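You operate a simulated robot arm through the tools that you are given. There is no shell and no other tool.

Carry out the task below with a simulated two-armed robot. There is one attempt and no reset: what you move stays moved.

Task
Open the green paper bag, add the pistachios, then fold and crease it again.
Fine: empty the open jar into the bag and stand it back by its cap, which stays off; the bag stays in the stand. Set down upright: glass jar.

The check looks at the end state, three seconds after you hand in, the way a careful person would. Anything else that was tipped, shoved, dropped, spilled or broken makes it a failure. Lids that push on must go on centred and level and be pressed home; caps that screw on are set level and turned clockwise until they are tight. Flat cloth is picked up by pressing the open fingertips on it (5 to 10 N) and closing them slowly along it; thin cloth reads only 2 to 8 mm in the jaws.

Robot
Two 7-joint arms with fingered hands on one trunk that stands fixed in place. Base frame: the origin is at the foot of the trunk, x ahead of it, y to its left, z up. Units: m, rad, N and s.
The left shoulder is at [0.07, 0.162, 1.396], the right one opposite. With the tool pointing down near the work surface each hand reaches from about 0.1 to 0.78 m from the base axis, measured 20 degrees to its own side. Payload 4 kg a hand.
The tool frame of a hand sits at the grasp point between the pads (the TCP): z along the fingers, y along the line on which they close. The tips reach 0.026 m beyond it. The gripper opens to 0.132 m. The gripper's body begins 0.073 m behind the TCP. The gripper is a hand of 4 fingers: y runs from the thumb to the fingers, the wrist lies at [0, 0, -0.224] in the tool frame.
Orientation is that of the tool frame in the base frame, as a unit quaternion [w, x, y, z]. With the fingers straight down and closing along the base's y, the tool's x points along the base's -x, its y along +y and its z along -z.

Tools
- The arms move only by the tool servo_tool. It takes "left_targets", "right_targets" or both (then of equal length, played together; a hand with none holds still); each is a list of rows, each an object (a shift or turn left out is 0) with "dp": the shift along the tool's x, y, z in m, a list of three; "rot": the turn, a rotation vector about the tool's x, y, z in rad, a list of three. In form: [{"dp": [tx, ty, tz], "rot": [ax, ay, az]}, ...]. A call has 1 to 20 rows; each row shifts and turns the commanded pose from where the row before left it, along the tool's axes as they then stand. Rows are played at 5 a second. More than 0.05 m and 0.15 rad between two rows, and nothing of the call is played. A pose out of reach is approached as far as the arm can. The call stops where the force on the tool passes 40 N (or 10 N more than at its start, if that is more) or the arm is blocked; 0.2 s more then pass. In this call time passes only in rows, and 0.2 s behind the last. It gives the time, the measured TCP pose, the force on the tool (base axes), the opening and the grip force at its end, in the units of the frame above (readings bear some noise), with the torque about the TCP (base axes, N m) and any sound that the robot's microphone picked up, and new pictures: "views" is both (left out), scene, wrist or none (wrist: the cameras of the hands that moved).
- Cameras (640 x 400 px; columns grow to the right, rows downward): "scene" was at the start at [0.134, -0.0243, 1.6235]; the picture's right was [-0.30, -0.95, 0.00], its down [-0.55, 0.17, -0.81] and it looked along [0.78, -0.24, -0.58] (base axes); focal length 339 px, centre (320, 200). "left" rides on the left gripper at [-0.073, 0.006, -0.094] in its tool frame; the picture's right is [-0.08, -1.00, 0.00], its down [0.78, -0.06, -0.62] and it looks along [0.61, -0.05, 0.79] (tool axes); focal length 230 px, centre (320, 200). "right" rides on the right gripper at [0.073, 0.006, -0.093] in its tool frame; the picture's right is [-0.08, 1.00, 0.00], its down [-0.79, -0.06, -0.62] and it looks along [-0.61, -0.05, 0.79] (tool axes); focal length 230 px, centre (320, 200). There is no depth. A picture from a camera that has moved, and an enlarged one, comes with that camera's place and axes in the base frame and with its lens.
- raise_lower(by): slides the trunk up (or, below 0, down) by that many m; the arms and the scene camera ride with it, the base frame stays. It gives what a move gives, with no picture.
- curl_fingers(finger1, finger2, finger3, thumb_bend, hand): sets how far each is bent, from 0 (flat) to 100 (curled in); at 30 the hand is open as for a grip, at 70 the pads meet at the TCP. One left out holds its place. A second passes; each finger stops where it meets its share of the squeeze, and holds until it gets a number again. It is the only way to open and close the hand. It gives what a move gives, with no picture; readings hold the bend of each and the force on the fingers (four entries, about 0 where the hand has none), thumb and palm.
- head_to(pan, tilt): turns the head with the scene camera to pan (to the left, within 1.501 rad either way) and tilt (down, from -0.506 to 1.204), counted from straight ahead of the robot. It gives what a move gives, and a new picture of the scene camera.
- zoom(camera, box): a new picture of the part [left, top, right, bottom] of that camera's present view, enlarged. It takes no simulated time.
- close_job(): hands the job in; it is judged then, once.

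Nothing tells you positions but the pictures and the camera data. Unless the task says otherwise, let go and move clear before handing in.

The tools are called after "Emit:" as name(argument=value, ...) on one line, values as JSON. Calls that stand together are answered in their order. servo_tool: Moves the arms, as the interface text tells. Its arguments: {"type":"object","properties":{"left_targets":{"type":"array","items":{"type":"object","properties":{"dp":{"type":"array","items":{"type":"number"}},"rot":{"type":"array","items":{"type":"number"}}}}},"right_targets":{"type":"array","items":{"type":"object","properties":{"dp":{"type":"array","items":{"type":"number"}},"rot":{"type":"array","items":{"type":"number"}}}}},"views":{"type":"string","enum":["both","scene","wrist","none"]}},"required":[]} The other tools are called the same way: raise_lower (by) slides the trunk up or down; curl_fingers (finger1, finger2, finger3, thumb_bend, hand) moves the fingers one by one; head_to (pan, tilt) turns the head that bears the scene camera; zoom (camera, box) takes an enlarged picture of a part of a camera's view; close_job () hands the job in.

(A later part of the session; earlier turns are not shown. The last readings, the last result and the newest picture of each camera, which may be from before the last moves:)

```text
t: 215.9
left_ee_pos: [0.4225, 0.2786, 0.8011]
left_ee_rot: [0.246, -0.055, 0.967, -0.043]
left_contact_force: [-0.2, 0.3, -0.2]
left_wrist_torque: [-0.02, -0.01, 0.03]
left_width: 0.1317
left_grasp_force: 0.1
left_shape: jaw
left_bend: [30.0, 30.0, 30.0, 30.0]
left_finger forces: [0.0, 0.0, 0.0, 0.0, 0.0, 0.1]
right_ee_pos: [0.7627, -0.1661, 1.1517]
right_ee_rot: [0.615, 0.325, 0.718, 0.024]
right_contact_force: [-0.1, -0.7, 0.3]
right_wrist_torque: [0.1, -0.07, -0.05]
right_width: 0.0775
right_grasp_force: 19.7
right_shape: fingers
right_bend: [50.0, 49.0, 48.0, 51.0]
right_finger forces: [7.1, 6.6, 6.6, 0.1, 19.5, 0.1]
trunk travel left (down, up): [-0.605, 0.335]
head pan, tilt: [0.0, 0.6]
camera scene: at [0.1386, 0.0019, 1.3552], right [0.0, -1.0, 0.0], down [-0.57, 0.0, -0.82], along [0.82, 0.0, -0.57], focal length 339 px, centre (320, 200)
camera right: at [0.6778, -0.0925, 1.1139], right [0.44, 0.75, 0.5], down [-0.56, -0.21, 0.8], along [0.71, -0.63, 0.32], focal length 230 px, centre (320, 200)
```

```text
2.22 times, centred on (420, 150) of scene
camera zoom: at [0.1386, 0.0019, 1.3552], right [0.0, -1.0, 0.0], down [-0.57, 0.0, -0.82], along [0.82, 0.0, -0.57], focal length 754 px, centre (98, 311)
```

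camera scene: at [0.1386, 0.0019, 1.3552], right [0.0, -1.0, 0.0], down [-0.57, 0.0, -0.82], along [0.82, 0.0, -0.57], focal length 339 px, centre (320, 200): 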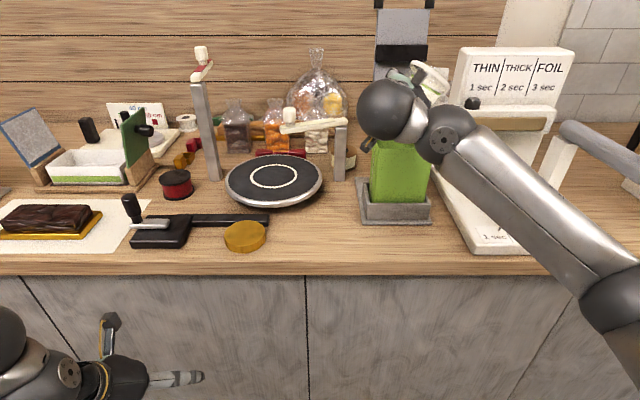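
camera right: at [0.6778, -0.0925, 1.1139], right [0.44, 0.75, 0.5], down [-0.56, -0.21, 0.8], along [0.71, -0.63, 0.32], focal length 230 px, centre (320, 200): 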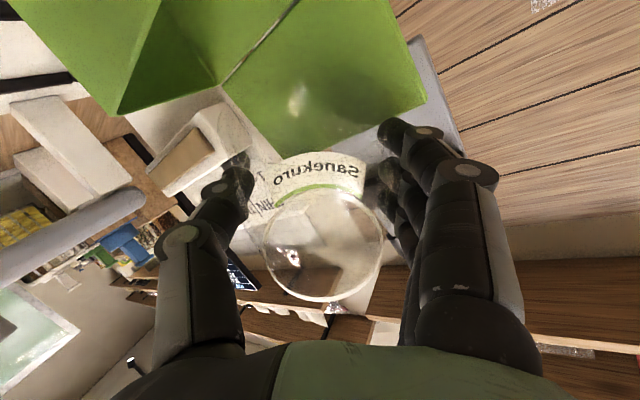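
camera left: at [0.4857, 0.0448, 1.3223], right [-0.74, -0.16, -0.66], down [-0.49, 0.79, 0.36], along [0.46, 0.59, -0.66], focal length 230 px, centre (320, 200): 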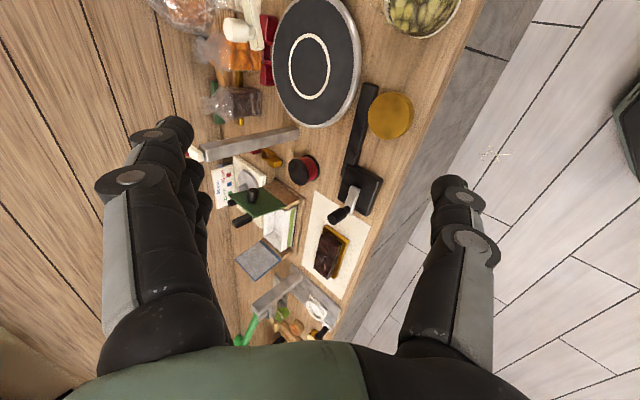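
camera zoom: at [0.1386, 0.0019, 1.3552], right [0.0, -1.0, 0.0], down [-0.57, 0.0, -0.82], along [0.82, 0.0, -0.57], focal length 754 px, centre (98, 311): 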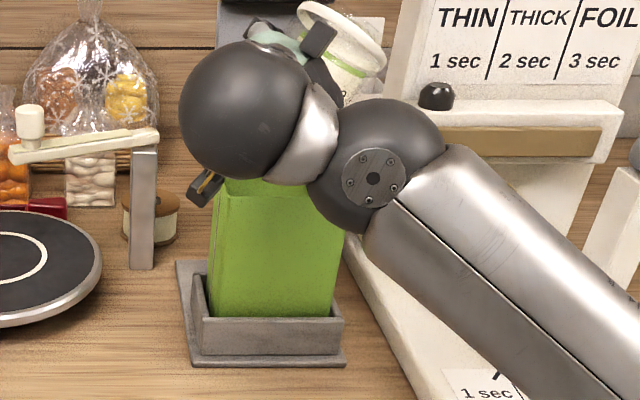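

The jar is empty and clear. A finger is lightly touching the flap's top edge, so I'll lift up and back first, then roll the jar upright.

Emit:
servo_tool(right_targets=[{"dp": [-0.009, 0.0018, -0.008]}, {"dp": [-0.009, 0.0018, -0.008]}, {"dp": [-0.017, 0.0043, -0.0138]}, {"dp": [-0.009, 0.002, -0.02]}, {"rot": [0, 0, 0.12]}, {"rot": [0, 0, 0.12]}, {"rot": [0, 0, 0.12]}, {"rot": [0, 0, 0.12]}, {"rot": [0, 0, 0.12]}, {"rot": [0, 0, 0.12]}], views="both")

Emit:
zoom(camera="scene", box=[340, 60, 500, 240])

```text
t: 218.1
left_ee_pos: [0.4229, 0.2789, 0.8018]
left_ee_rot: [0.246, -0.057, 0.967, -0.043]
left_contact_force: [0.0, -0.2, -0.3]
left_wrist_torque: [0.02, -0.01, 0.02]
left_width: 0.1322
left_grasp_force: 0.0
left_shape: jaw
left_bend: [30.0, 30.0, 30.0, 30.0]
left_finger forces: [0.0, 0.1, 0.0, 0.1, 0.0, 0.0]
right_ee_pos: [0.7238, -0.1622, 1.2042]
right_ee_rot: [0.566, 0.557, 0.558, 0.242]
right_contact_force: [-0.7, 0.2, -1.0]
right_wrist_torque: [0.04, -0.01, 0.0]
right_width: 0.0772
right_grasp_force: 18.3
right_shape: fingers
right_bend: [50.0, 49.0, 48.0, 51.0]
right_finger forces: [5.1, 6.6, 6.5, 0.0, 19.8, 0.0]
trunk travel left (down, up): [-0.605, 0.335]
head pan, tilt: [0.0, 0.6]
camera scene: at [0.139, 0.002, 1.3551], right [0.0, -1.0, 0.0], down [-0.57, 0.0, -0.82], along [0.82, 0.0, -0.57], focal length 339 px, centre (320, 200)
camera right: at [0.6598, -0.0627, 1.2073], right [0.33, 0.19, 0.92], down [-0.78, -0.49, 0.38], along [0.53, -0.85, -0.01], focal length 230 px, centre (320, 200)
```

scene: 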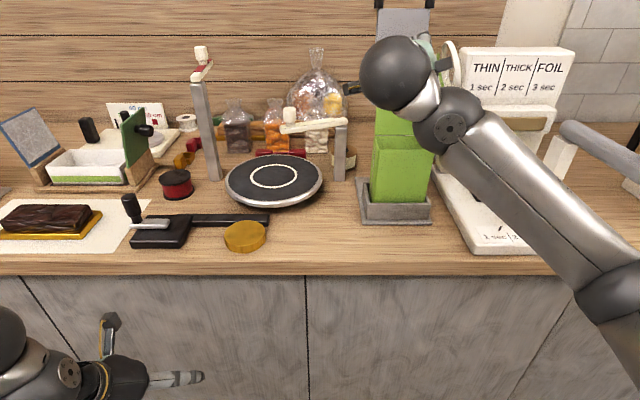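
right: 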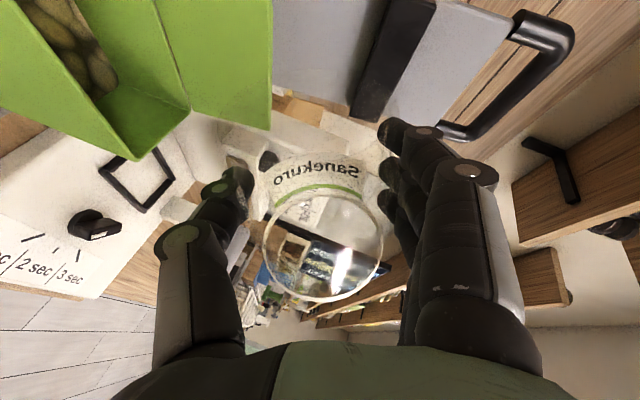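

```text
2.22 times, centred on (420, 150) of scene
camera zoom: at [0.139, 0.002, 1.3551], right [0.0, -1.0, 0.0], down [-0.57, 0.0, -0.82], along [0.82, 0.0, -0.57], focal length 754 px, centre (98, 311)
```

zoom: 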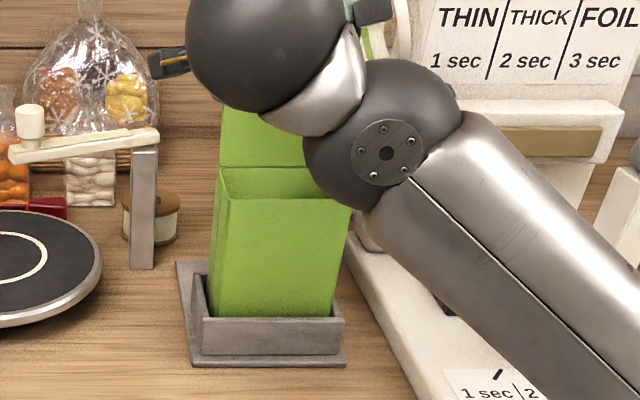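

The jar is empty and the bag is undisturbed. I'll back away from the bag and finish rolling the jar upright.

Emit:
servo_tool(right_targets=[{"dp": [-0.022, -0.0178, -0.0355]}, {"dp": [-0.022, -0.0178, -0.0355]}, {"dp": [-0.022, -0.0178, -0.0355]}, {"rot": [0, 0, 0.13]}, {"rot": [0, 0, 0.13]}, {"rot": [0, 0, 0.13]}, {"rot": [0, 0, 0.13]}, {"rot": [0, 0, 0.13]}, {"rot": [0, 0, 0.13]}, {"rot": [0, 0, 0.13]}, {"rot": [0, 0, 0.13]}, {"rot": [0, 0, 0.13]}, {"rot": [0, 0, 0.13]}, {"rot": [0, 0, 0.13]}, {"rot": [0, 0, 0.13]}, {"rot": [0, 0, 0.13]}, {"rot": [0, 0, 0.13]}, {"rot": [0, 0, 0.13]}], views="both")

```text
t: 221.9
left_ee_pos: [0.422, 0.2789, 0.8021]
left_ee_rot: [0.246, -0.056, 0.967, -0.043]
left_contact_force: [-0.3, 0.3, -0.5]
left_wrist_torque: [0.02, 0.02, 0.01]
left_width: 0.1319
left_grasp_force: 0.1
left_shape: jaw
left_bend: [30.0, 30.0, 30.0, 30.0]
left_finger forces: [0.0, 0.0, 0.0, 0.0, 0.0, 0.0]
right_ee_pos: [0.6042, -0.1972, 1.2045]
right_ee_rot: [0.12, 0.774, -0.149, 0.603]
right_contact_force: [0.0, 0.2, -2.0]
right_wrist_torque: [-0.02, 0.02, 0.0]
right_width: 0.0774
right_grasp_force: 18.5
right_shape: fingers
right_bend: [50.0, 49.0, 48.0, 51.0]
right_finger forces: [5.0, 7.0, 6.7, 0.1, 18.8, 0.1]
right hand out of reach, approached as far as the arm can: row 3, 8
trunk travel left (down, up): [-0.605, 0.335]
head pan, tilt: [0.0, 0.6]
camera scene: at [0.1389, 0.0019, 1.3551], right [0.0, -1.0, 0.0], down [-0.57, 0.0, -0.82], along [0.82, 0.0, -0.57], focal length 339 px, centre (320, 200)
camera right: at [0.5342, -0.176, 1.2996], right [-0.39, -0.92, -0.07], down [-0.71, 0.35, -0.61], along [0.59, -0.19, -0.79], focal length 230 px, centre (320, 200)
```

scene: 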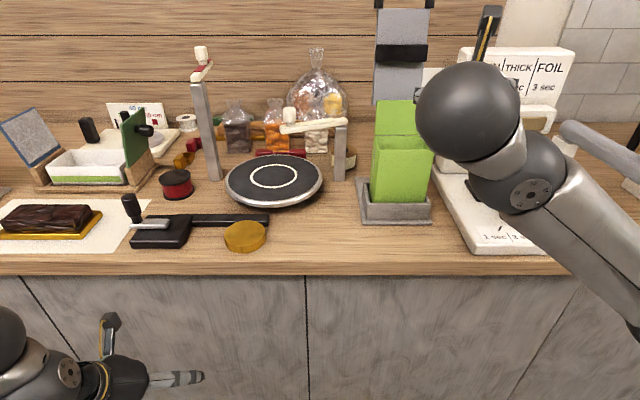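
right: 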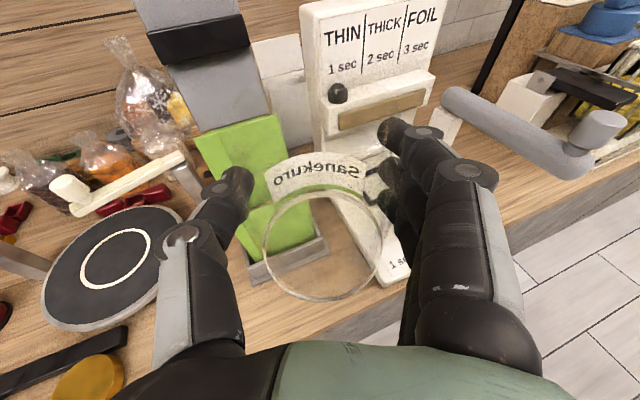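

The jar is upright and empty; nothing spilled. I'll straighten the yaw and carry it back toward its original spot beside the cap.

Emit:
servo_tool(right_targets=[{"rot": [0.1227, 0.0008, -0.0308]}, {"rot": [0.1227, 0.0008, -0.0308]}, {"rot": [0.1227, 0.0008, -0.0308]}, {"dp": [-0.019, -0.037, -0.006]}, {"dp": [-0.019, -0.037, -0.006]}, {"dp": [-0.019, -0.037, -0.006]}, {"dp": [-0.019, -0.037, -0.006]}, {"dp": [-0.019, -0.037, -0.006]}], views="both")

```text
t: 223.7
left_ee_pos: [0.4217, 0.2797, 0.8022]
left_ee_rot: [0.246, -0.055, 0.967, -0.044]
left_contact_force: [-0.7, 0.6, -0.3]
left_wrist_torque: [0.0, -0.01, 0.01]
left_width: 0.1321
left_grasp_force: 0.0
left_shape: jaw
left_bend: [30.0, 30.0, 30.0, 30.0]
left_finger forces: [0.0, 0.0, 0.1, 0.1, 0.0, 0.0]
right_ee_pos: [0.5529, -0.0115, 1.1188]
right_ee_rot: [0.003, 0.788, 0.002, 0.616]
right_contact_force: [-0.4, 0.9, -1.7]
right_wrist_torque: [0.03, -0.02, 0.0]
right_width: 0.077
right_grasp_force: 18.1
right_shape: fingers
right_bend: [50.0, 49.0, 48.0, 52.0]
right_finger forces: [4.8, 6.4, 6.2, 0.0, 17.9, 0.0]
trunk travel left (down, up): [-0.605, 0.335]
head pan, tilt: [0.0, 0.6]
camera scene: at [0.1391, 0.0039, 1.3551], right [0.0, -1.0, 0.0], down [-0.57, 0.0, -0.82], along [0.82, 0.0, -0.57], focal length 339 px, centre (320, 200)
camera right: at [0.4802, -0.0163, 1.2146], right [-0.02, -1.0, -0.07], down [-0.79, 0.06, -0.61], along [0.61, 0.04, -0.79], focal length 230 px, centre (320, 200)
```

scene: 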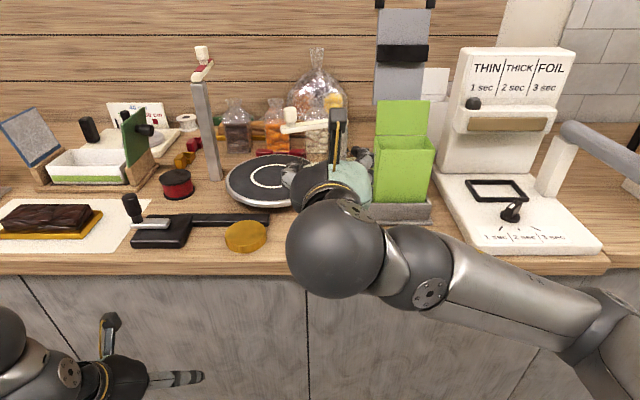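
right: 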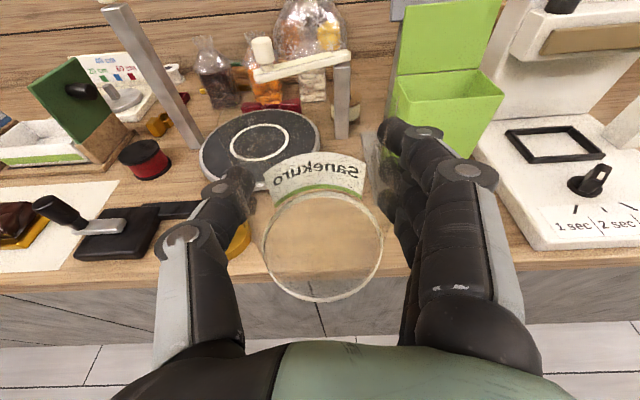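

I'll lower it a little in front, then slide forward above its old spot.

Emit:
servo_tool(right_targets=[{"dp": [-0.037, 0, 0.0093]}, {"dp": [-0.037, 0, 0.0093]}, {"dp": [-0.036, 0, 0.0093]}, {"dp": [0.0053, -0.0005, 0.0323]}, {"dp": [0.0053, -0.0005, 0.0323]}, {"dp": [0.0053, -0.0005, 0.0323]}], views="both")

```text
t: 225.1
left_ee_pos: [0.423, 0.2798, 0.8023]
left_ee_rot: [0.245, -0.056, 0.967, -0.044]
left_contact_force: [0.4, -0.5, 0.7]
left_wrist_torque: [0.01, 0.02, 0.0]
left_width: 0.1318
left_grasp_force: 0.1
left_shape: jaw
left_bend: [30.0, 30.0, 30.0, 30.0]
left_finger forces: [0.1, 0.1, 0.0, 0.1, 0.0, 0.0]
right_ee_pos: [0.6531, -0.0122, 0.9944]
right_ee_rot: [0.004, 0.788, 0.002, 0.615]
right_contact_force: [1.3, -1.4, -1.9]
right_wrist_torque: [-0.01, 0.02, 0.01]
right_width: 0.0764
right_grasp_force: 16.9
right_shape: fingers
right_bend: [51.0, 49.0, 48.0, 52.0]
right_finger forces: [4.5, 6.1, 6.1, 0.0, 17.2, 0.1]
trunk travel left (down, up): [-0.605, 0.335]
head pan, tilt: [0.0, 0.6]
camera scene: at [0.14, 0.0023, 1.355], right [0.0, -1.0, 0.0], down [-0.57, 0.0, -0.82], along [0.82, 0.0, -0.57], focal length 339 px, centre (320, 200)
camera right: at [0.5792, -0.0187, 1.0889], right [-0.02, -1.0, -0.07], down [-0.79, 0.06, -0.61], along [0.61, 0.04, -0.79], focal length 230 px, centre (320, 200)
```

scene: 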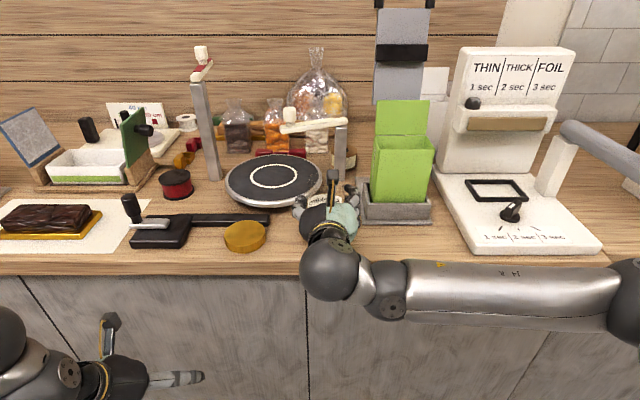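
right: 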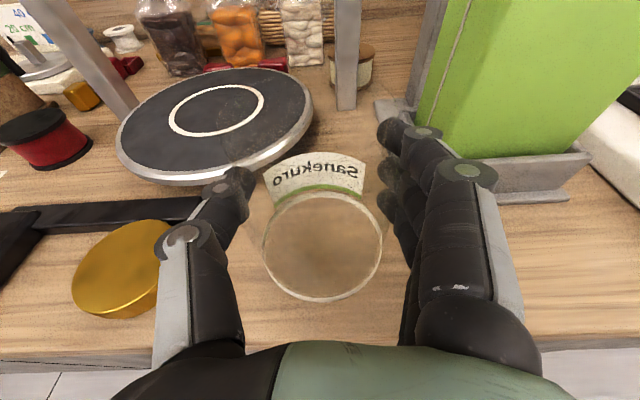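

I'm above the old spot with about 2.5 cm to go. I'll lower in small steps.

Emit:
servo_tool(right_targets=[{"dp": [-0.0049, 0, 0.0012]}, {"dp": [-0.0049, 0, 0.0012]}, {"dp": [-0.0049, 0, 0.0012]}, {"dp": [-0.0039, 0, 0.001]}], views="none")

Emit:
servo_tool(right_targets=[{"dp": [-0.0029, 0, 0.0007]}], views="none")

Emit:
servo_tool(right_targets=[{"dp": [-0.002, 0, 0.0005]}], views="wrist")

```text
t: 226.1
left_ee_pos: [0.4226, 0.2786, 0.8015]
left_ee_rot: [0.246, -0.056, 0.967, -0.043]
left_contact_force: [-1.0, -0.2, 0.4]
left_wrist_torque: [-0.02, 0.01, -0.01]
left_width: 0.1318
left_grasp_force: 0.0
left_shape: jaw
left_bend: [30.0, 30.0, 30.0, 30.0]
left_finger forces: [0.1, 0.1, 0.0, 0.1, 0.1, 0.0]
right_ee_pos: [0.6523, -0.0127, 0.978]
right_ee_rot: [0.004, 0.788, 0.001, 0.615]
right_contact_force: [0.3, -0.8, -1.6]
right_wrist_torque: [-0.01, 0.06, -0.03]
right_width: 0.0763
right_grasp_force: 17.2
right_shape: fingers
right_bend: [51.0, 49.0, 48.0, 52.0]
right_finger forces: [4.5, 6.1, 6.1, 0.1, 17.0, 0.0]
trunk travel left (down, up): [-0.605, 0.335]
head pan, tilt: [0.0, 0.6]
```

```text
t: 226.5
left_ee_pos: [0.4226, 0.2792, 0.8016]
left_ee_rot: [0.246, -0.056, 0.967, -0.043]
left_contact_force: [0.2, -0.4, 0.5]
left_wrist_torque: [0.0, -0.02, 0.02]
left_width: 0.1317
left_grasp_force: 0.1
left_shape: jaw
left_bend: [30.0, 30.0, 30.0, 30.0]
left_finger forces: [0.0, 0.0, 0.0, 0.0, 0.0, 0.0]
right_ee_pos: [0.6521, -0.014, 0.9744]
right_ee_rot: [0.003, 0.789, 0.002, 0.615]
right_contact_force: [-1.0, -0.2, -3.3]
right_wrist_torque: [0.0, 0.02, -0.02]
right_width: 0.0762
right_grasp_force: 17.0
right_shape: fingers
right_bend: [51.0, 49.0, 48.0, 52.0]
right_finger forces: [4.5, 6.1, 6.1, 0.0, 17.1, 0.0]
trunk travel left (down, up): [-0.605, 0.335]
head pan, tilt: [0.0, 0.6]
```

```text
t: 226.9
left_ee_pos: [0.4227, 0.2794, 0.8021]
left_ee_rot: [0.246, -0.056, 0.967, -0.043]
left_contact_force: [-0.7, -0.9, 0.1]
left_wrist_torque: [0.0, -0.04, -0.01]
left_width: 0.132
left_grasp_force: 0.1
left_shape: jaw
left_bend: [30.0, 30.0, 30.0, 30.0]
left_finger forces: [0.1, 0.0, 0.1, 0.1, 0.0, 0.0]
right_ee_pos: [0.6514, -0.013, 0.9728]
right_ee_rot: [0.004, 0.788, 0.001, 0.616]
right_contact_force: [-0.5, -0.5, -1.8]
right_wrist_torque: [0.0, 0.01, -0.02]
right_width: 0.0762
right_grasp_force: 16.9
right_shape: fingers
right_bend: [51.0, 49.0, 48.0, 52.0]
right_finger forces: [4.6, 6.1, 6.1, 0.0, 17.1, 0.0]
trunk travel left (down, up): [-0.605, 0.335]
head pan, tilt: [0.0, 0.6]
camera right: at [0.5776, -0.0184, 1.0682], right [-0.02, -1.0, -0.07], down [-0.79, 0.06, -0.61], along [0.61, 0.04, -0.79], focal length 230 px, centre (320, 200)
```

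right: 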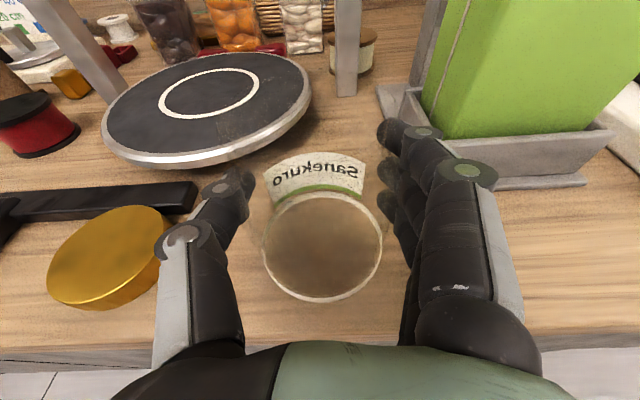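

Not touching yet. A couple more millimetres.

Emit:
servo_tool(right_targets=[{"dp": [-0.002, 0, 0.0005]}], views="none")

Emit:
servo_tool(right_targets=[{"dp": [-0.0015, 0, 0.0004]}], views="none")

Emit:
servo_tool(right_targets=[{"dp": [-0.0015, 0, 0.0004]}], views="none")

```text
t: 227.3
left_ee_pos: [0.4223, 0.2797, 0.8014]
left_ee_rot: [0.246, -0.055, 0.967, -0.043]
left_contact_force: [-0.2, 0.7, -0.4]
left_wrist_torque: [0.0, -0.04, 0.0]
left_width: 0.1321
left_grasp_force: 0.2
left_shape: jaw
left_bend: [30.0, 30.0, 30.0, 30.0]
left_finger forces: [0.0, 0.0, 0.0, 0.1, 0.1, 0.0]
right_ee_pos: [0.651, -0.0117, 0.9707]
right_ee_rot: [0.004, 0.788, 0.001, 0.616]
right_contact_force: [-0.3, -1.0, -1.9]
right_wrist_torque: [-0.02, 0.02, -0.02]
right_width: 0.0763
right_grasp_force: 17.2
right_shape: fingers
right_bend: [51.0, 49.0, 48.0, 52.0]
right_finger forces: [4.5, 6.1, 6.0, 0.0, 17.2, 0.1]
trunk travel left (down, up): [-0.605, 0.335]
head pan, tilt: [0.0, 0.6]
```

```text
t: 227.7
left_ee_pos: [0.423, 0.28, 0.8014]
left_ee_rot: [0.246, -0.055, 0.967, -0.043]
left_contact_force: [-0.1, 0.4, -0.6]
left_wrist_torque: [0.0, 0.01, -0.02]
left_width: 0.132
left_grasp_force: 0.0
left_shape: jaw
left_bend: [30.0, 30.0, 30.0, 30.0]
left_finger forces: [0.0, 0.0, 0.0, 0.0, 0.1, 0.0]
right_ee_pos: [0.6519, -0.0123, 0.9702]
right_ee_rot: [0.004, 0.788, 0.001, 0.615]
right_contact_force: [0.0, -0.1, -1.2]
right_wrist_torque: [-0.01, 0.04, 0.02]
right_width: 0.0764
right_grasp_force: 16.9
right_shape: fingers
right_bend: [51.0, 49.0, 48.0, 52.0]
right_finger forces: [4.5, 6.1, 6.0, 0.0, 17.2, 0.0]
trunk travel left (down, up): [-0.605, 0.335]
head pan, tilt: [0.0, 0.6]
```

```text
t: 228.1
left_ee_pos: [0.4219, 0.2786, 0.8022]
left_ee_rot: [0.246, -0.055, 0.967, -0.043]
left_contact_force: [0.4, 0.4, 0.8]
left_wrist_torque: [-0.01, 0.01, -0.01]
left_width: 0.1318
left_grasp_force: 0.0
left_shape: jaw
left_bend: [30.0, 30.0, 30.0, 30.0]
left_finger forces: [0.0, 0.0, 0.0, 0.0, 0.0, 0.1]
right_ee_pos: [0.6504, -0.0131, 0.9686]
right_ee_rot: [0.004, 0.787, 0.0, 0.616]
right_contact_force: [0.6, 1.0, 4.2]
right_wrist_torque: [-0.2, -0.13, -0.01]
right_width: 0.0765
right_grasp_force: 18.1
right_shape: fingers
right_bend: [51.0, 49.0, 48.0, 52.0]
right_finger forces: [5.4, 6.1, 6.5, 0.0, 17.9, 0.0]
trunk travel left (down, up): [-0.605, 0.335]
head pan, tilt: [0.0, 0.6]
```

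The jar is standing on the counter (force went to +4 N). I'll open slowly and back straight out.

Emit:
curl_fingers(hand="right", finger1=44, finger2=44, finger3=44, thumb_bend=45)

Emit:
curl_fingers(hand="right", finger1=28, finger2=28, finger3=28, thumb_bend=28)

Emit:
zoom(camera="right", box=[160, 100, 500, 330])

```text
t: 229.1
left_ee_pos: [0.4214, 0.279, 0.8034]
left_ee_rot: [0.247, -0.055, 0.967, -0.043]
left_contact_force: [0.0, -1.3, 0.1]
left_wrist_torque: [-0.03, -0.01, -0.01]
left_width: 0.1317
left_grasp_force: 0.0
left_shape: jaw
left_bend: [30.0, 30.0, 30.0, 30.0]
left_finger forces: [0.1, 0.0, 0.0, 0.0, 0.0, 0.0]
right_ee_pos: [0.6498, -0.0127, 0.9671]
right_ee_rot: [0.003, 0.788, 0.002, 0.616]
right_contact_force: [-0.2, -1.0, 0.6]
right_wrist_torque: [0.01, -0.04, 0.02]
right_width: 0.0883
right_grasp_force: 0.1
right_shape: fingers
right_bend: [44.0, 44.0, 44.0, 45.0]
right_finger forces: [0.1, 0.0, 0.1, 0.0, 0.0, 0.0]
trunk travel left (down, up): [-0.605, 0.335]
head pan, tilt: [0.0, 0.6]
```

```text
t: 230.1
left_ee_pos: [0.4215, 0.2793, 0.8016]
left_ee_rot: [0.246, -0.054, 0.967, -0.044]
left_contact_force: [-0.5, 0.4, 0.6]
left_wrist_torque: [-0.02, -0.02, -0.01]
left_width: 0.1323
left_grasp_force: 0.0
left_shape: jaw
left_bend: [30.0, 30.0, 30.0, 30.0]
left_finger forces: [0.1, 0.0, 0.0, 0.1, 0.0, 0.0]
right_ee_pos: [0.6504, -0.0128, 0.966]
right_ee_rot: [0.003, 0.788, 0.002, 0.616]
right_contact_force: [0.6, -1.1, 0.0]
right_wrist_torque: [-0.01, 0.02, 0.02]
right_width: 0.1398
right_grasp_force: 0.1
right_shape: fingers
right_bend: [28.0, 28.0, 28.0, 28.0]
right_finger forces: [0.0, 0.0, 0.0, 0.1, 0.0, 0.0]
trunk travel left (down, up): [-0.605, 0.335]
head pan, tilt: [0.0, 0.6]
```

```text
1.74 times, centred on (330, 215) of right
camera zoom: at [0.5764, -0.0178, 1.062], right [-0.02, -1.0, -0.07], down [-0.79, 0.06, -0.61], along [0.61, 0.04, -0.79], focal length 400 px, centre (303, 174)
```

zoom: 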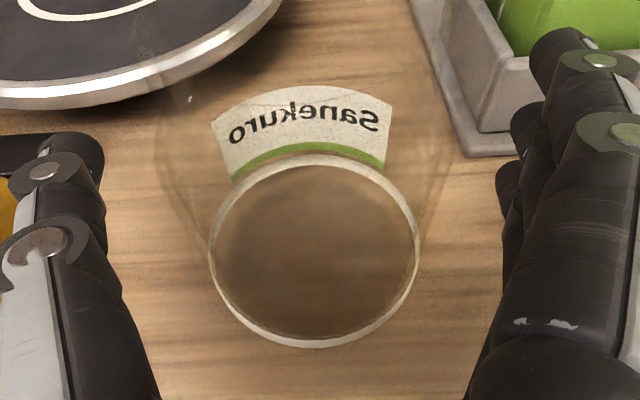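

The jar stands upright and free. I'll back the hand straight out and up, then check the counter and bag before closing the flap.

Emit:
servo_tool(right_targets=[{"dp": [0, 0, -0.035]}, {"dp": [0, 0, -0.04]}, {"dp": [0.01, 0, -0.04]}, {"dp": [0.035, 0, -0.01]}, {"dp": [0.04, 0, 0]}, {"dp": [0.04, 0, 0]}], views="both")

Emit:
zoom(camera="scene", box=[200, 80, 460, 260])

```text
t: 231.5
left_ee_pos: [0.4214, 0.2785, 0.802]
left_ee_rot: [0.247, -0.056, 0.967, -0.043]
left_contact_force: [-0.4, 0.0, -0.6]
left_wrist_torque: [-0.02, 0.02, -0.03]
left_width: 0.1319
left_grasp_force: 0.1
left_shape: jaw
left_bend: [30.0, 30.0, 30.0, 30.0]
left_finger forces: [0.0, 0.1, 0.0, 0.0, 0.0, 0.0]
right_ee_pos: [0.5611, -0.0089, 1.1181]
right_ee_rot: [0.004, 0.788, 0.002, 0.615]
right_contact_force: [0.2, 0.6, 0.5]
right_wrist_torque: [0.03, 0.01, -0.05]
right_width: 0.1398
right_grasp_force: 0.0
right_shape: fingers
right_bend: [28.0, 28.0, 28.0, 28.0]
right_finger forces: [0.0, 0.0, 0.0, 0.0, 0.0, 0.1]
trunk travel left (down, up): [-0.605, 0.335]
head pan, tilt: [0.0, 0.6]
camera scene: at [0.1388, 0.0029, 1.3551], right [0.0, -1.0, 0.0], down [-0.57, 0.0, -0.82], along [0.82, 0.0, -0.57], focal length 339 px, centre (320, 200)
camera right: at [0.4865, -0.0153, 1.2125], right [-0.02, -1.0, -0.07], down [-0.79, 0.06, -0.61], along [0.61, 0.04, -0.79], focal length 230 px, centre (320, 200)
```

scene: 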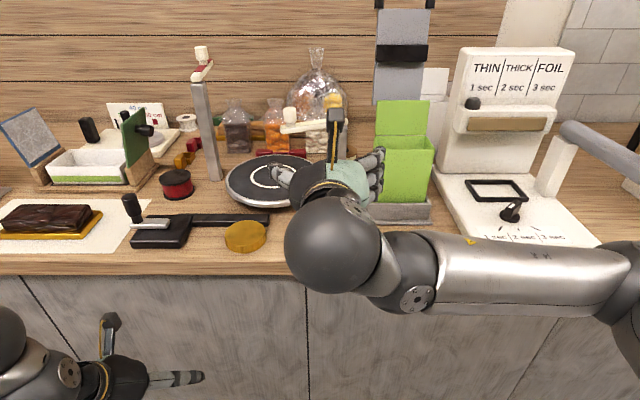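
right: 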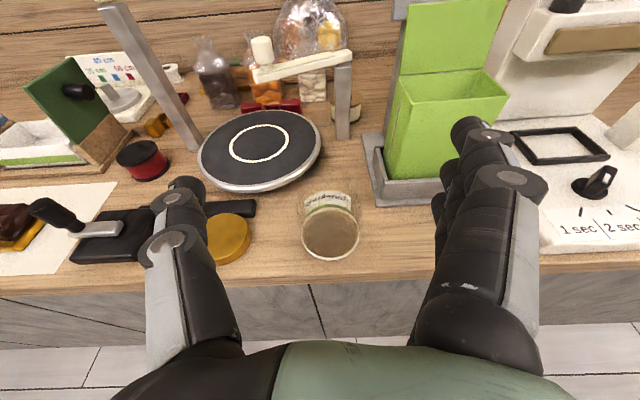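

```text
2.22 times, centred on (330, 170) of scene
camera zoom: at [0.1388, 0.0029, 1.3551], right [0.0, -1.0, 0.0], down [-0.57, 0.0, -0.82], along [0.82, 0.0, -0.57], focal length 754 px, centre (298, 267)
```

zoom: 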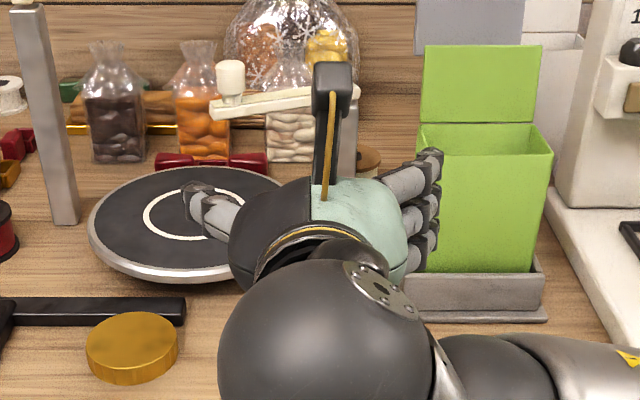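

The jar is back in place, upright and empty, with the cap beside it. Now for the flap: I'll move above and in front of the bag and pitch the hand down.

Emit:
servo_tool(right_targets=[{"dp": [0.0243, 0.02, -0.006]}, {"dp": [0.0243, 0.039, -0.006]}, {"dp": [0.0243, 0.039, -0.006]}, {"dp": [0.0243, 0.039, -0.006]}, {"dp": [0, 0.02, 0]}, {"rot": [0, -0.14, 0]}, {"rot": [0, -0.14, 0]}, {"rot": [0, -0.14, 0]}, {"rot": [0, -0.14, 0]}], views="both")

```text
t: 233.5
left_ee_pos: [0.4223, 0.2773, 0.8031]
left_ee_rot: [0.246, -0.056, 0.967, -0.044]
left_contact_force: [0.8, 0.0, 0.5]
left_wrist_torque: [-0.01, 0.03, 0.01]
left_width: 0.132
left_grasp_force: 0.0
left_shape: jaw
left_bend: [30.0, 30.0, 30.0, 30.0]
left_finger forces: [0.1, 0.0, 0.0, 0.1, 0.0, 0.1]
right_ee_pos: [0.5813, -0.1903, 1.1611]
right_ee_rot: [0.002, 0.848, 0.002, 0.529]
right_contact_force: [0.5, 0.9, -0.4]
right_wrist_torque: [0.03, 0.02, 0.03]
right_width: 0.1401
right_grasp_force: 0.0
right_shape: fingers
right_bend: [28.0, 28.0, 28.0, 28.0]
right_finger forces: [0.0, 0.1, 0.0, 0.0, 0.1, 0.1]
right hand out of reach, approached as far as the arm can: row 6, 7, 8, 9
trunk travel left (down, up): [-0.605, 0.335]
head pan, tilt: [0.0, 0.6]
camera scene: at [0.139, 0.0013, 1.3552], right [0.0, -1.0, 0.0], down [-0.57, 0.0, -0.82], along [0.82, 0.0, -0.57], focal length 339 px, centre (320, 200)
camera right: at [0.5283, -0.1964, 1.2701], right [-0.04, -1.0, -0.06], down [-0.9, 0.06, -0.43], along [0.44, 0.04, -0.9], focal length 230 px, centre (320, 200)
```

scene: 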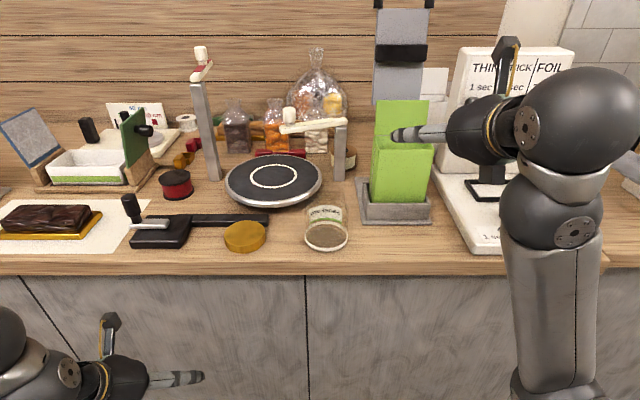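
right: 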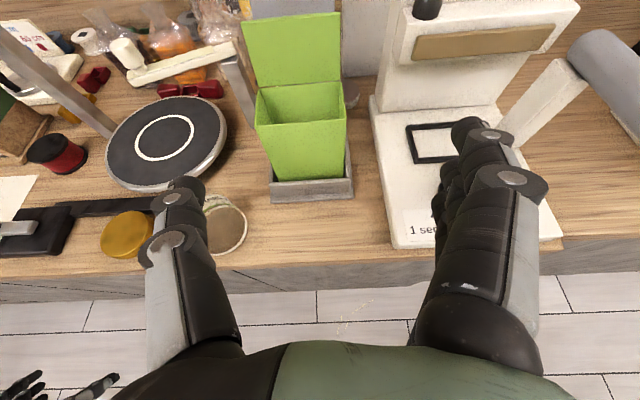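

Pitching down is limited with the trunk this low, so I'll raise it back to the height that suited the flap work.

Emit:
raise_lower(by=0.2)

Emit:
servo_tool(right_targets=[{"dp": [-0.02, -0.005, 0.015], "rot": [0, -0.1, 0]}, {"dp": [-0.02, -0.005, 0.015], "rot": [0, -0.1, 0]}, {"dp": [-0.02, -0.005, 0.02], "rot": [0, -0.1, 0]}, {"dp": [-0.02, -0.005, 0.02], "rot": [0, -0.06, 0]}], views="both")

```text
t: 235.7
left_ee_pos: [0.422, 0.2794, 1.0017]
left_ee_rot: [0.246, -0.056, 0.967, -0.043]
left_contact_force: [-0.3, 0.0, 0.4]
left_wrist_torque: [0.0, 0.01, 0.0]
left_width: 0.1319
left_grasp_force: 0.0
left_shape: jaw
left_bend: [30.0, 30.0, 30.0, 30.0]
left_finger forces: [0.1, 0.0, 0.0, 0.0, 0.0, 0.1]
right_ee_pos: [0.5811, -0.1895, 1.3629]
right_ee_rot: [0.004, 0.849, 0.0, 0.529]
right_contact_force: [0.0, -0.1, 0.0]
right_wrist_torque: [0.04, 0.01, 0.04]
right_width: 0.1401
right_grasp_force: 0.0
right_shape: fingers
right_bend: [28.0, 28.0, 28.0, 28.0]
right_finger forces: [0.0, 0.1, 0.1, 0.1, 0.1, 0.0]
trunk travel left (down, up): [-0.805, 0.135]
head pan, tilt: [0.0, 0.6]
```

```text
t: 236.7
left_ee_pos: [0.4227, 0.2794, 1.0012]
left_ee_rot: [0.246, -0.055, 0.967, -0.043]
left_contact_force: [0.0, 0.3, -0.3]
left_wrist_torque: [0.0, 0.02, 0.01]
left_width: 0.1321
left_grasp_force: 0.1
left_shape: jaw
left_bend: [30.0, 30.0, 30.0, 30.0]
left_finger forces: [0.0, 0.0, 0.0, 0.0, 0.1, 0.1]
right_ee_pos: [0.5838, -0.1976, 1.1866]
right_ee_rot: [0.004, 0.93, 0.001, 0.369]
right_contact_force: [-0.2, -0.2, -1.2]
right_wrist_torque: [-0.01, -0.07, 0.01]
right_width: 0.14
right_grasp_force: 0.0
right_shape: fingers
right_bend: [28.0, 28.0, 28.0, 28.0]
right_finger forces: [0.1, 0.0, 0.0, 0.0, 0.1, 0.0]
right hand out of reach, approached as far as the arm can: row 1, 2, 3
trunk travel left (down, up): [-0.805, 0.135]
head pan, tilt: [0.0, 0.6]
camera scene: at [0.139, 0.0022, 1.5552], right [0.0, -1.0, 0.0], down [-0.57, 0.0, -0.82], along [0.82, 0.0, -0.57], focal length 339 px, centre (320, 200)
camera right: at [0.5724, -0.2029, 1.3065], right [-0.06, -1.0, -0.05], down [-0.99, 0.06, -0.09], along [0.09, 0.04, -0.99], focal length 230 px, centre (320, 200)
```

scene: 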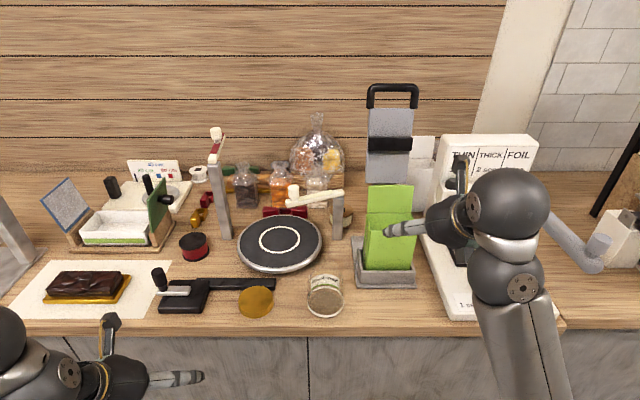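
right: 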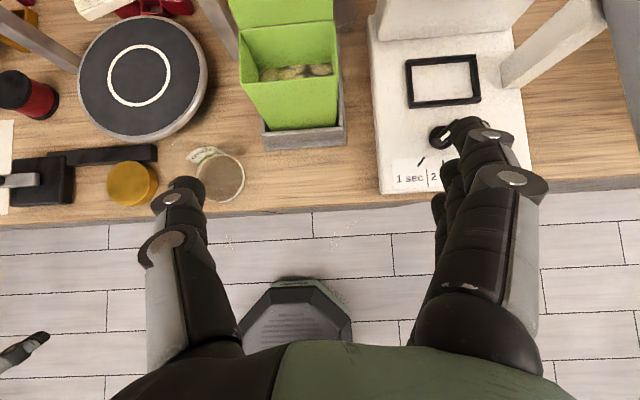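

Back in the good posture. I'll curl the other fingers away, leaving finger 1 as a hook to draw the flap forward from behind.

Emit:
curl_fingers(hand="right", finger1=62, finger2=98, finger3=98, thumb_bend=30)

Emit:
servo_tool(right_targets=[{"dp": [0.035, -0.015, -0.02]}, {"dp": [0.04, -0.018, 0.01]}, {"dp": [0.03, 0, 0.03]}, {"dp": [0.01, 0, 0.01]}], views="both")

Emit:
zoom(camera="right", box=[160, 0, 500, 260])

```text
t: 237.7
left_ee_pos: [0.4216, 0.2798, 1.0023]
left_ee_rot: [0.246, -0.056, 0.967, -0.043]
left_contact_force: [-0.1, -0.1, 0.6]
left_wrist_torque: [0.01, 0.02, -0.01]
left_width: 0.132
left_grasp_force: 0.1
left_shape: jaw
left_bend: [30.0, 30.0, 30.0, 30.0]
left_finger forces: [0.1, 0.0, 0.0, 0.1, 0.0, 0.0]
right_ee_pos: [0.5833, -0.198, 1.187]
right_ee_rot: [0.004, 0.929, 0.0, 0.369]
right_contact_force: [-0.1, 0.8, 0.3]
right_wrist_torque: [0.01, 0.0, 0.0]
right_width: 0.0849
right_grasp_force: 0.0
right_shape: fingers
right_bend: [62.0, 98.0, 98.0, 30.0]
right_finger forces: [0.0, 0.0, 0.1, 0.0, 0.0, 0.0]
trunk travel left (down, up): [-0.805, 0.135]
head pan, tilt: [0.0, 0.6]
```

```text
t: 238.7
left_ee_pos: [0.4214, 0.278, 1.0037]
left_ee_rot: [0.246, -0.056, 0.967, -0.042]
left_contact_force: [0.8, 0.5, -0.4]
left_wrist_torque: [-0.04, -0.02, -0.01]
left_width: 0.1319
left_grasp_force: 0.0
left_shape: jaw
left_bend: [30.0, 30.0, 30.0, 30.0]
left_finger forces: [0.0, 0.1, 0.0, 0.0, 0.1, 0.1]
right_ee_pos: [0.6796, -0.1714, 1.2184]
right_ee_rot: [0.004, 0.929, 0.0, 0.37]
right_contact_force: [0.3, -0.1, 0.9]
right_wrist_torque: [0.04, 0.02, 0.02]
right_width: 0.0846
right_grasp_force: 0.1
right_shape: fingers
right_bend: [62.0, 98.0, 98.0, 30.0]
right_finger forces: [0.0, 0.1, 0.1, 0.0, 0.0, 0.0]
right hand out of reach, approached as far as the arm can: row 1
trunk travel left (down, up): [-0.805, 0.135]
head pan, tilt: [0.0, 0.6]
camera scene: at [0.1384, 0.0018, 1.5552], right [0.0, -1.0, 0.0], down [-0.56, 0.0, -0.83], along [0.83, 0.0, -0.56], focal length 339 px, centre (320, 200)
camera right: at [0.6672, -0.1779, 1.3383], right [-0.06, -1.0, -0.05], down [-0.99, 0.06, -0.09], along [0.09, 0.04, -0.99], focal length 230 px, centre (320, 200)
```

scene: 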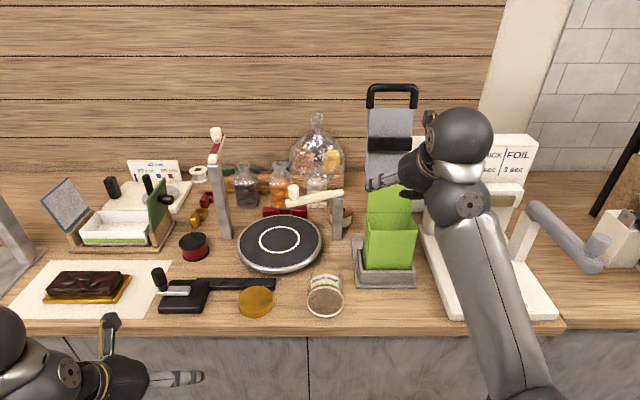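
right: 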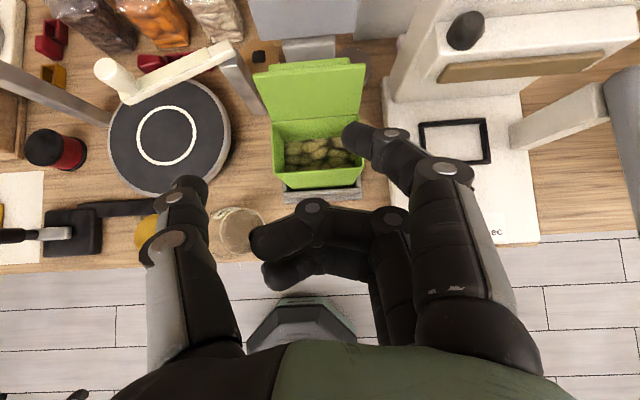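

```text
1.54 times, centred on (330, 130) of right
camera zoom: at [0.6672, -0.1779, 1.3383], right [-0.06, -1.0, -0.05], down [-0.99, 0.06, -0.09], along [0.09, 0.04, -0.99], focal length 354 px, centre (305, 308)
```

zoom: 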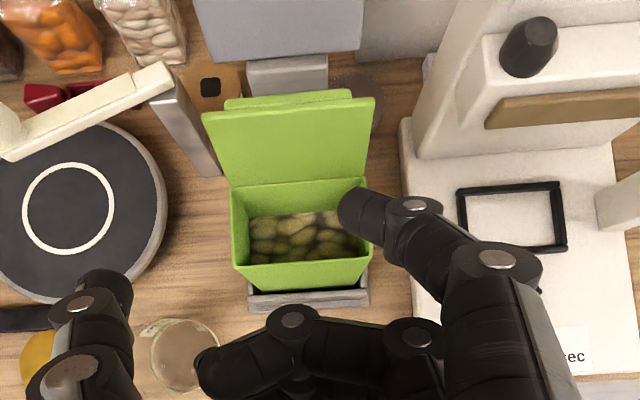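

The bag is visibly fuller and the jar is back by its cap. With finger 1 forward, I'll pass over the flap's top edge.

Emit:
servo_tool(right_targets=[{"dp": [0.0238, 0, 0.033]}, {"dp": [0.0238, 0, 0.033]}, {"dp": [0.0238, 0, 0.033]}, {"dp": [0.012, 0, 0.011]}], views="both")

Emit:
zoom(camera="right", box=[160, 0, 500, 260])

Emit:
zoom(camera="scene", box=[340, 70, 460, 250])

```text
t: 239.7
left_ee_pos: [0.4235, 0.2792, 1.0023]
left_ee_rot: [0.246, -0.056, 0.967, -0.043]
left_contact_force: [0.1, -0.7, 0.3]
left_wrist_torque: [0.01, 0.01, 0.0]
left_width: 0.1317
left_grasp_force: 0.0
left_shape: jaw
left_bend: [30.0, 30.0, 30.0, 30.0]
left_finger forces: [0.0, 0.0, 0.0, 0.0, 0.0, 0.0]
right_ee_pos: [0.8185, -0.1687, 1.1964]
right_ee_rot: [0.004, 0.929, 0.0, 0.369]
right_contact_force: [-0.7, 0.0, 0.3]
right_wrist_torque: [0.03, 0.01, -0.01]
right_width: 0.0847
right_grasp_force: 0.1
right_shape: fingers
right_bend: [62.0, 98.0, 98.0, 30.0]
right_finger forces: [0.0, 0.1, 0.0, 0.0, 0.0, 0.1]
trunk travel left (down, up): [-0.805, 0.135]
head pan, tilt: [0.0, 0.6]
camera scene: at [0.1391, 0.0025, 1.5551], right [0.0, -1.0, 0.0], down [-0.57, 0.0, -0.82], along [0.82, 0.0, -0.57], focal length 339 px, centre (320, 200)
camera right: at [0.8065, -0.1744, 1.3166], right [-0.06, -1.0, -0.05], down [-0.99, 0.06, -0.09], along [0.09, 0.04, -0.99], focal length 230 px, centre (320, 200)
```

scene: 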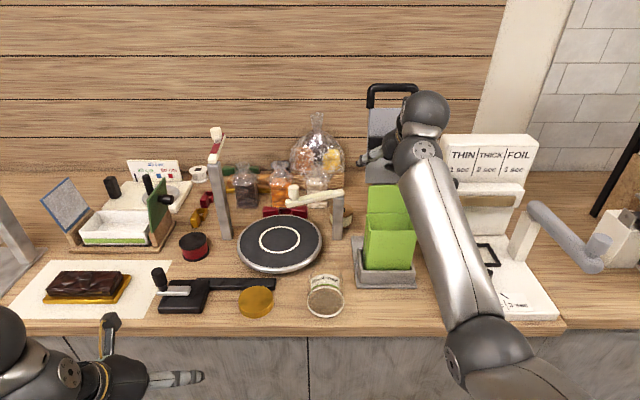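
right: 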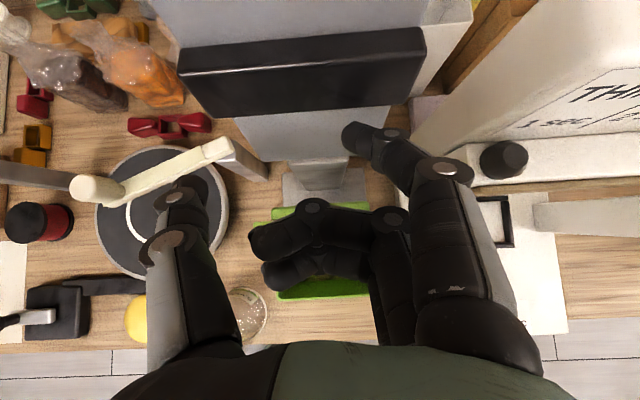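

```text
1.54 times, centred on (330, 130) of right
camera zoom: at [0.8065, -0.1744, 1.3166], right [-0.06, -1.0, -0.05], down [-0.99, 0.06, -0.09], along [0.09, 0.04, -0.99], focal length 354 px, centre (305, 308)
```

zoom: 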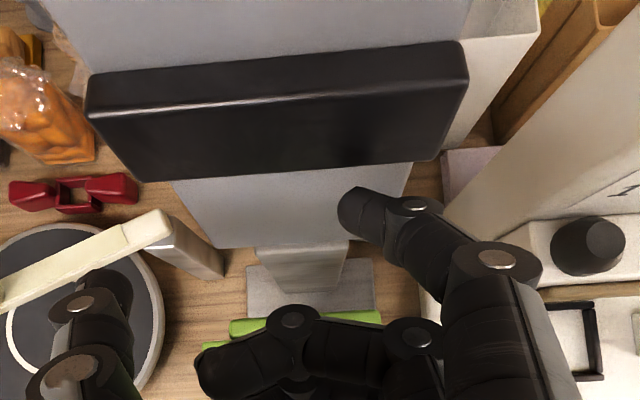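

```text
2.22 times, centred on (400, 160) of scene
camera zoom: at [0.1391, 0.0025, 1.5551], right [0.0, -1.0, 0.0], down [-0.57, 0.0, -0.82], along [0.82, 0.0, -0.57], focal length 754 px, centre (142, 289)
```

zoom: 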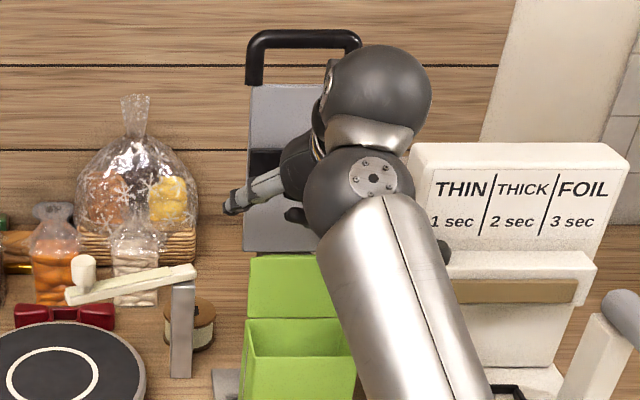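

The curled fingers would come down on the flap's edge, and the stand behind is closer than I thought. I'll open fingers 2 and 3 out to the side instead, beyond the flap's width.

Emit:
curl_fingers(hand="right", finger2=22, finger3=22)

Emit:
zoom(camera="right", box=[160, 0, 500, 260])

```text
t: 240.7
left_ee_pos: [0.422, 0.2795, 1.0023]
left_ee_rot: [0.246, -0.056, 0.967, -0.043]
left_contact_force: [0.0, -0.5, -0.7]
left_wrist_torque: [0.0, 0.01, -0.03]
left_width: 0.1322
left_grasp_force: 0.1
left_shape: jaw
left_bend: [30.0, 30.0, 30.0, 30.0]
left_finger forces: [0.0, 0.1, 0.1, 0.0, 0.0, 0.1]
right_ee_pos: [0.8184, -0.1681, 1.1969]
right_ee_rot: [0.004, 0.929, 0.001, 0.369]
right_contact_force: [0.2, 0.3, 0.5]
right_wrist_torque: [0.0, 0.01, -0.03]
right_width: 0.0848
right_grasp_force: 0.1
right_shape: fingers
right_bend: [62.0, 22.0, 22.0, 30.0]
right_finger forces: [0.0, 0.0, 0.0, 0.0, 0.0, 0.1]
trunk travel left (down, up): [-0.805, 0.135]
head pan, tilt: [0.0, 0.6]
```

```text
1.54 times, centred on (330, 130) of right
camera zoom: at [0.8059, -0.1744, 1.3166], right [-0.06, -1.0, -0.05], down [-0.99, 0.06, -0.09], along [0.09, 0.04, -0.99], focal length 354 px, centre (305, 308)
```

zoom: 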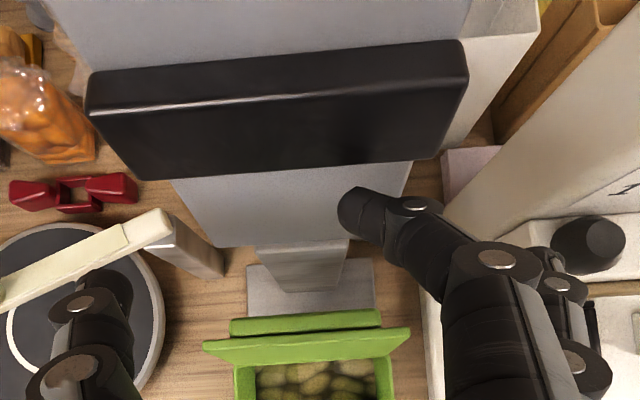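

Clear view now: the flap and bar are in front of the hook finger with nothing in the way. I'll open the thumb a bit more and lower the hook behind the flap.

Emit:
curl_fingers(hand="right", thumb_bend=18, finger2=15, finger3=15)

Emit:
servo_tool(right_targets=[{"dp": [-0.0121, 0, 0.0113]}, {"dp": [-0.0121, 0, 0.0113]}, {"dp": [-0.0121, 0, 0.0113]}, {"dp": [-0.0121, 0, 0.0113]}], views="none")

Emit:
zoom(camera="right", box=[160, 0, 500, 260])

```text
t: 241.7
left_ee_pos: [0.4219, 0.2792, 1.0011]
left_ee_rot: [0.246, -0.055, 0.967, -0.044]
left_contact_force: [-0.6, -1.1, 0.4]
left_wrist_torque: [0.01, 0.02, 0.01]
left_width: 0.1321
left_grasp_force: 0.1
left_shape: jaw
left_bend: [30.0, 30.0, 30.0, 30.0]
left_finger forces: [0.0, 0.0, 0.1, 0.0, 0.0, 0.0]
right_ee_pos: [0.8176, -0.1694, 1.1972]
right_ee_rot: [0.004, 0.929, 0.001, 0.369]
right_contact_force: [-0.6, -0.4, 0.4]
right_wrist_torque: [0.02, 0.03, 0.02]
right_width: 0.0957
right_grasp_force: 0.0
right_shape: fingers
right_bend: [62.0, 15.0, 15.0, 19.0]
right_finger forces: [0.0, 0.0, 0.0, 0.0, 0.1, 0.0]
trunk travel left (down, up): [-0.805, 0.135]
head pan, tilt: [0.0, 0.6]
```

```text
t: 242.7
left_ee_pos: [0.4221, 0.2788, 1.0009]
left_ee_rot: [0.246, -0.056, 0.967, -0.044]
left_contact_force: [0.6, -0.1, 0.5]
left_wrist_torque: [0.0, 0.0, 0.01]
left_width: 0.1318
left_grasp_force: 0.0
left_shape: jaw
left_bend: [30.0, 30.0, 30.0, 30.0]
left_finger forces: [0.1, 0.1, 0.1, 0.0, 0.0, 0.1]
right_ee_pos: [0.8136, -0.1704, 1.1269]
right_ee_rot: [0.004, 0.929, 0.001, 0.369]
right_contact_force: [0.0, 0.5, 0.0]
right_wrist_torque: [-0.03, -0.02, 0.01]
right_width: 0.0959
right_grasp_force: 0.1
right_shape: fingers
right_bend: [62.0, 15.0, 15.0, 19.0]
right_finger forces: [0.0, 0.1, 0.0, 0.0, 0.1, 0.0]
trunk travel left (down, up): [-0.805, 0.135]
head pan, tilt: [0.0, 0.6]
```

```text
1.54 times, centred on (330, 130) of right
camera zoom: at [0.8013, -0.1766, 1.2461], right [-0.06, -1.0, -0.05], down [-0.99, 0.06, -0.09], along [0.09, 0.04, -0.99], focal length 354 px, centre (305, 308)
```

zoom: 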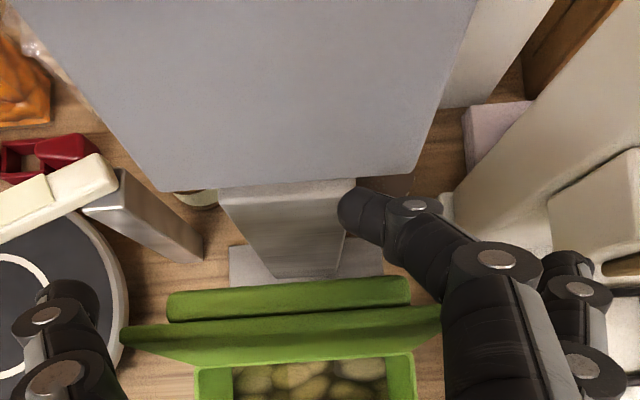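

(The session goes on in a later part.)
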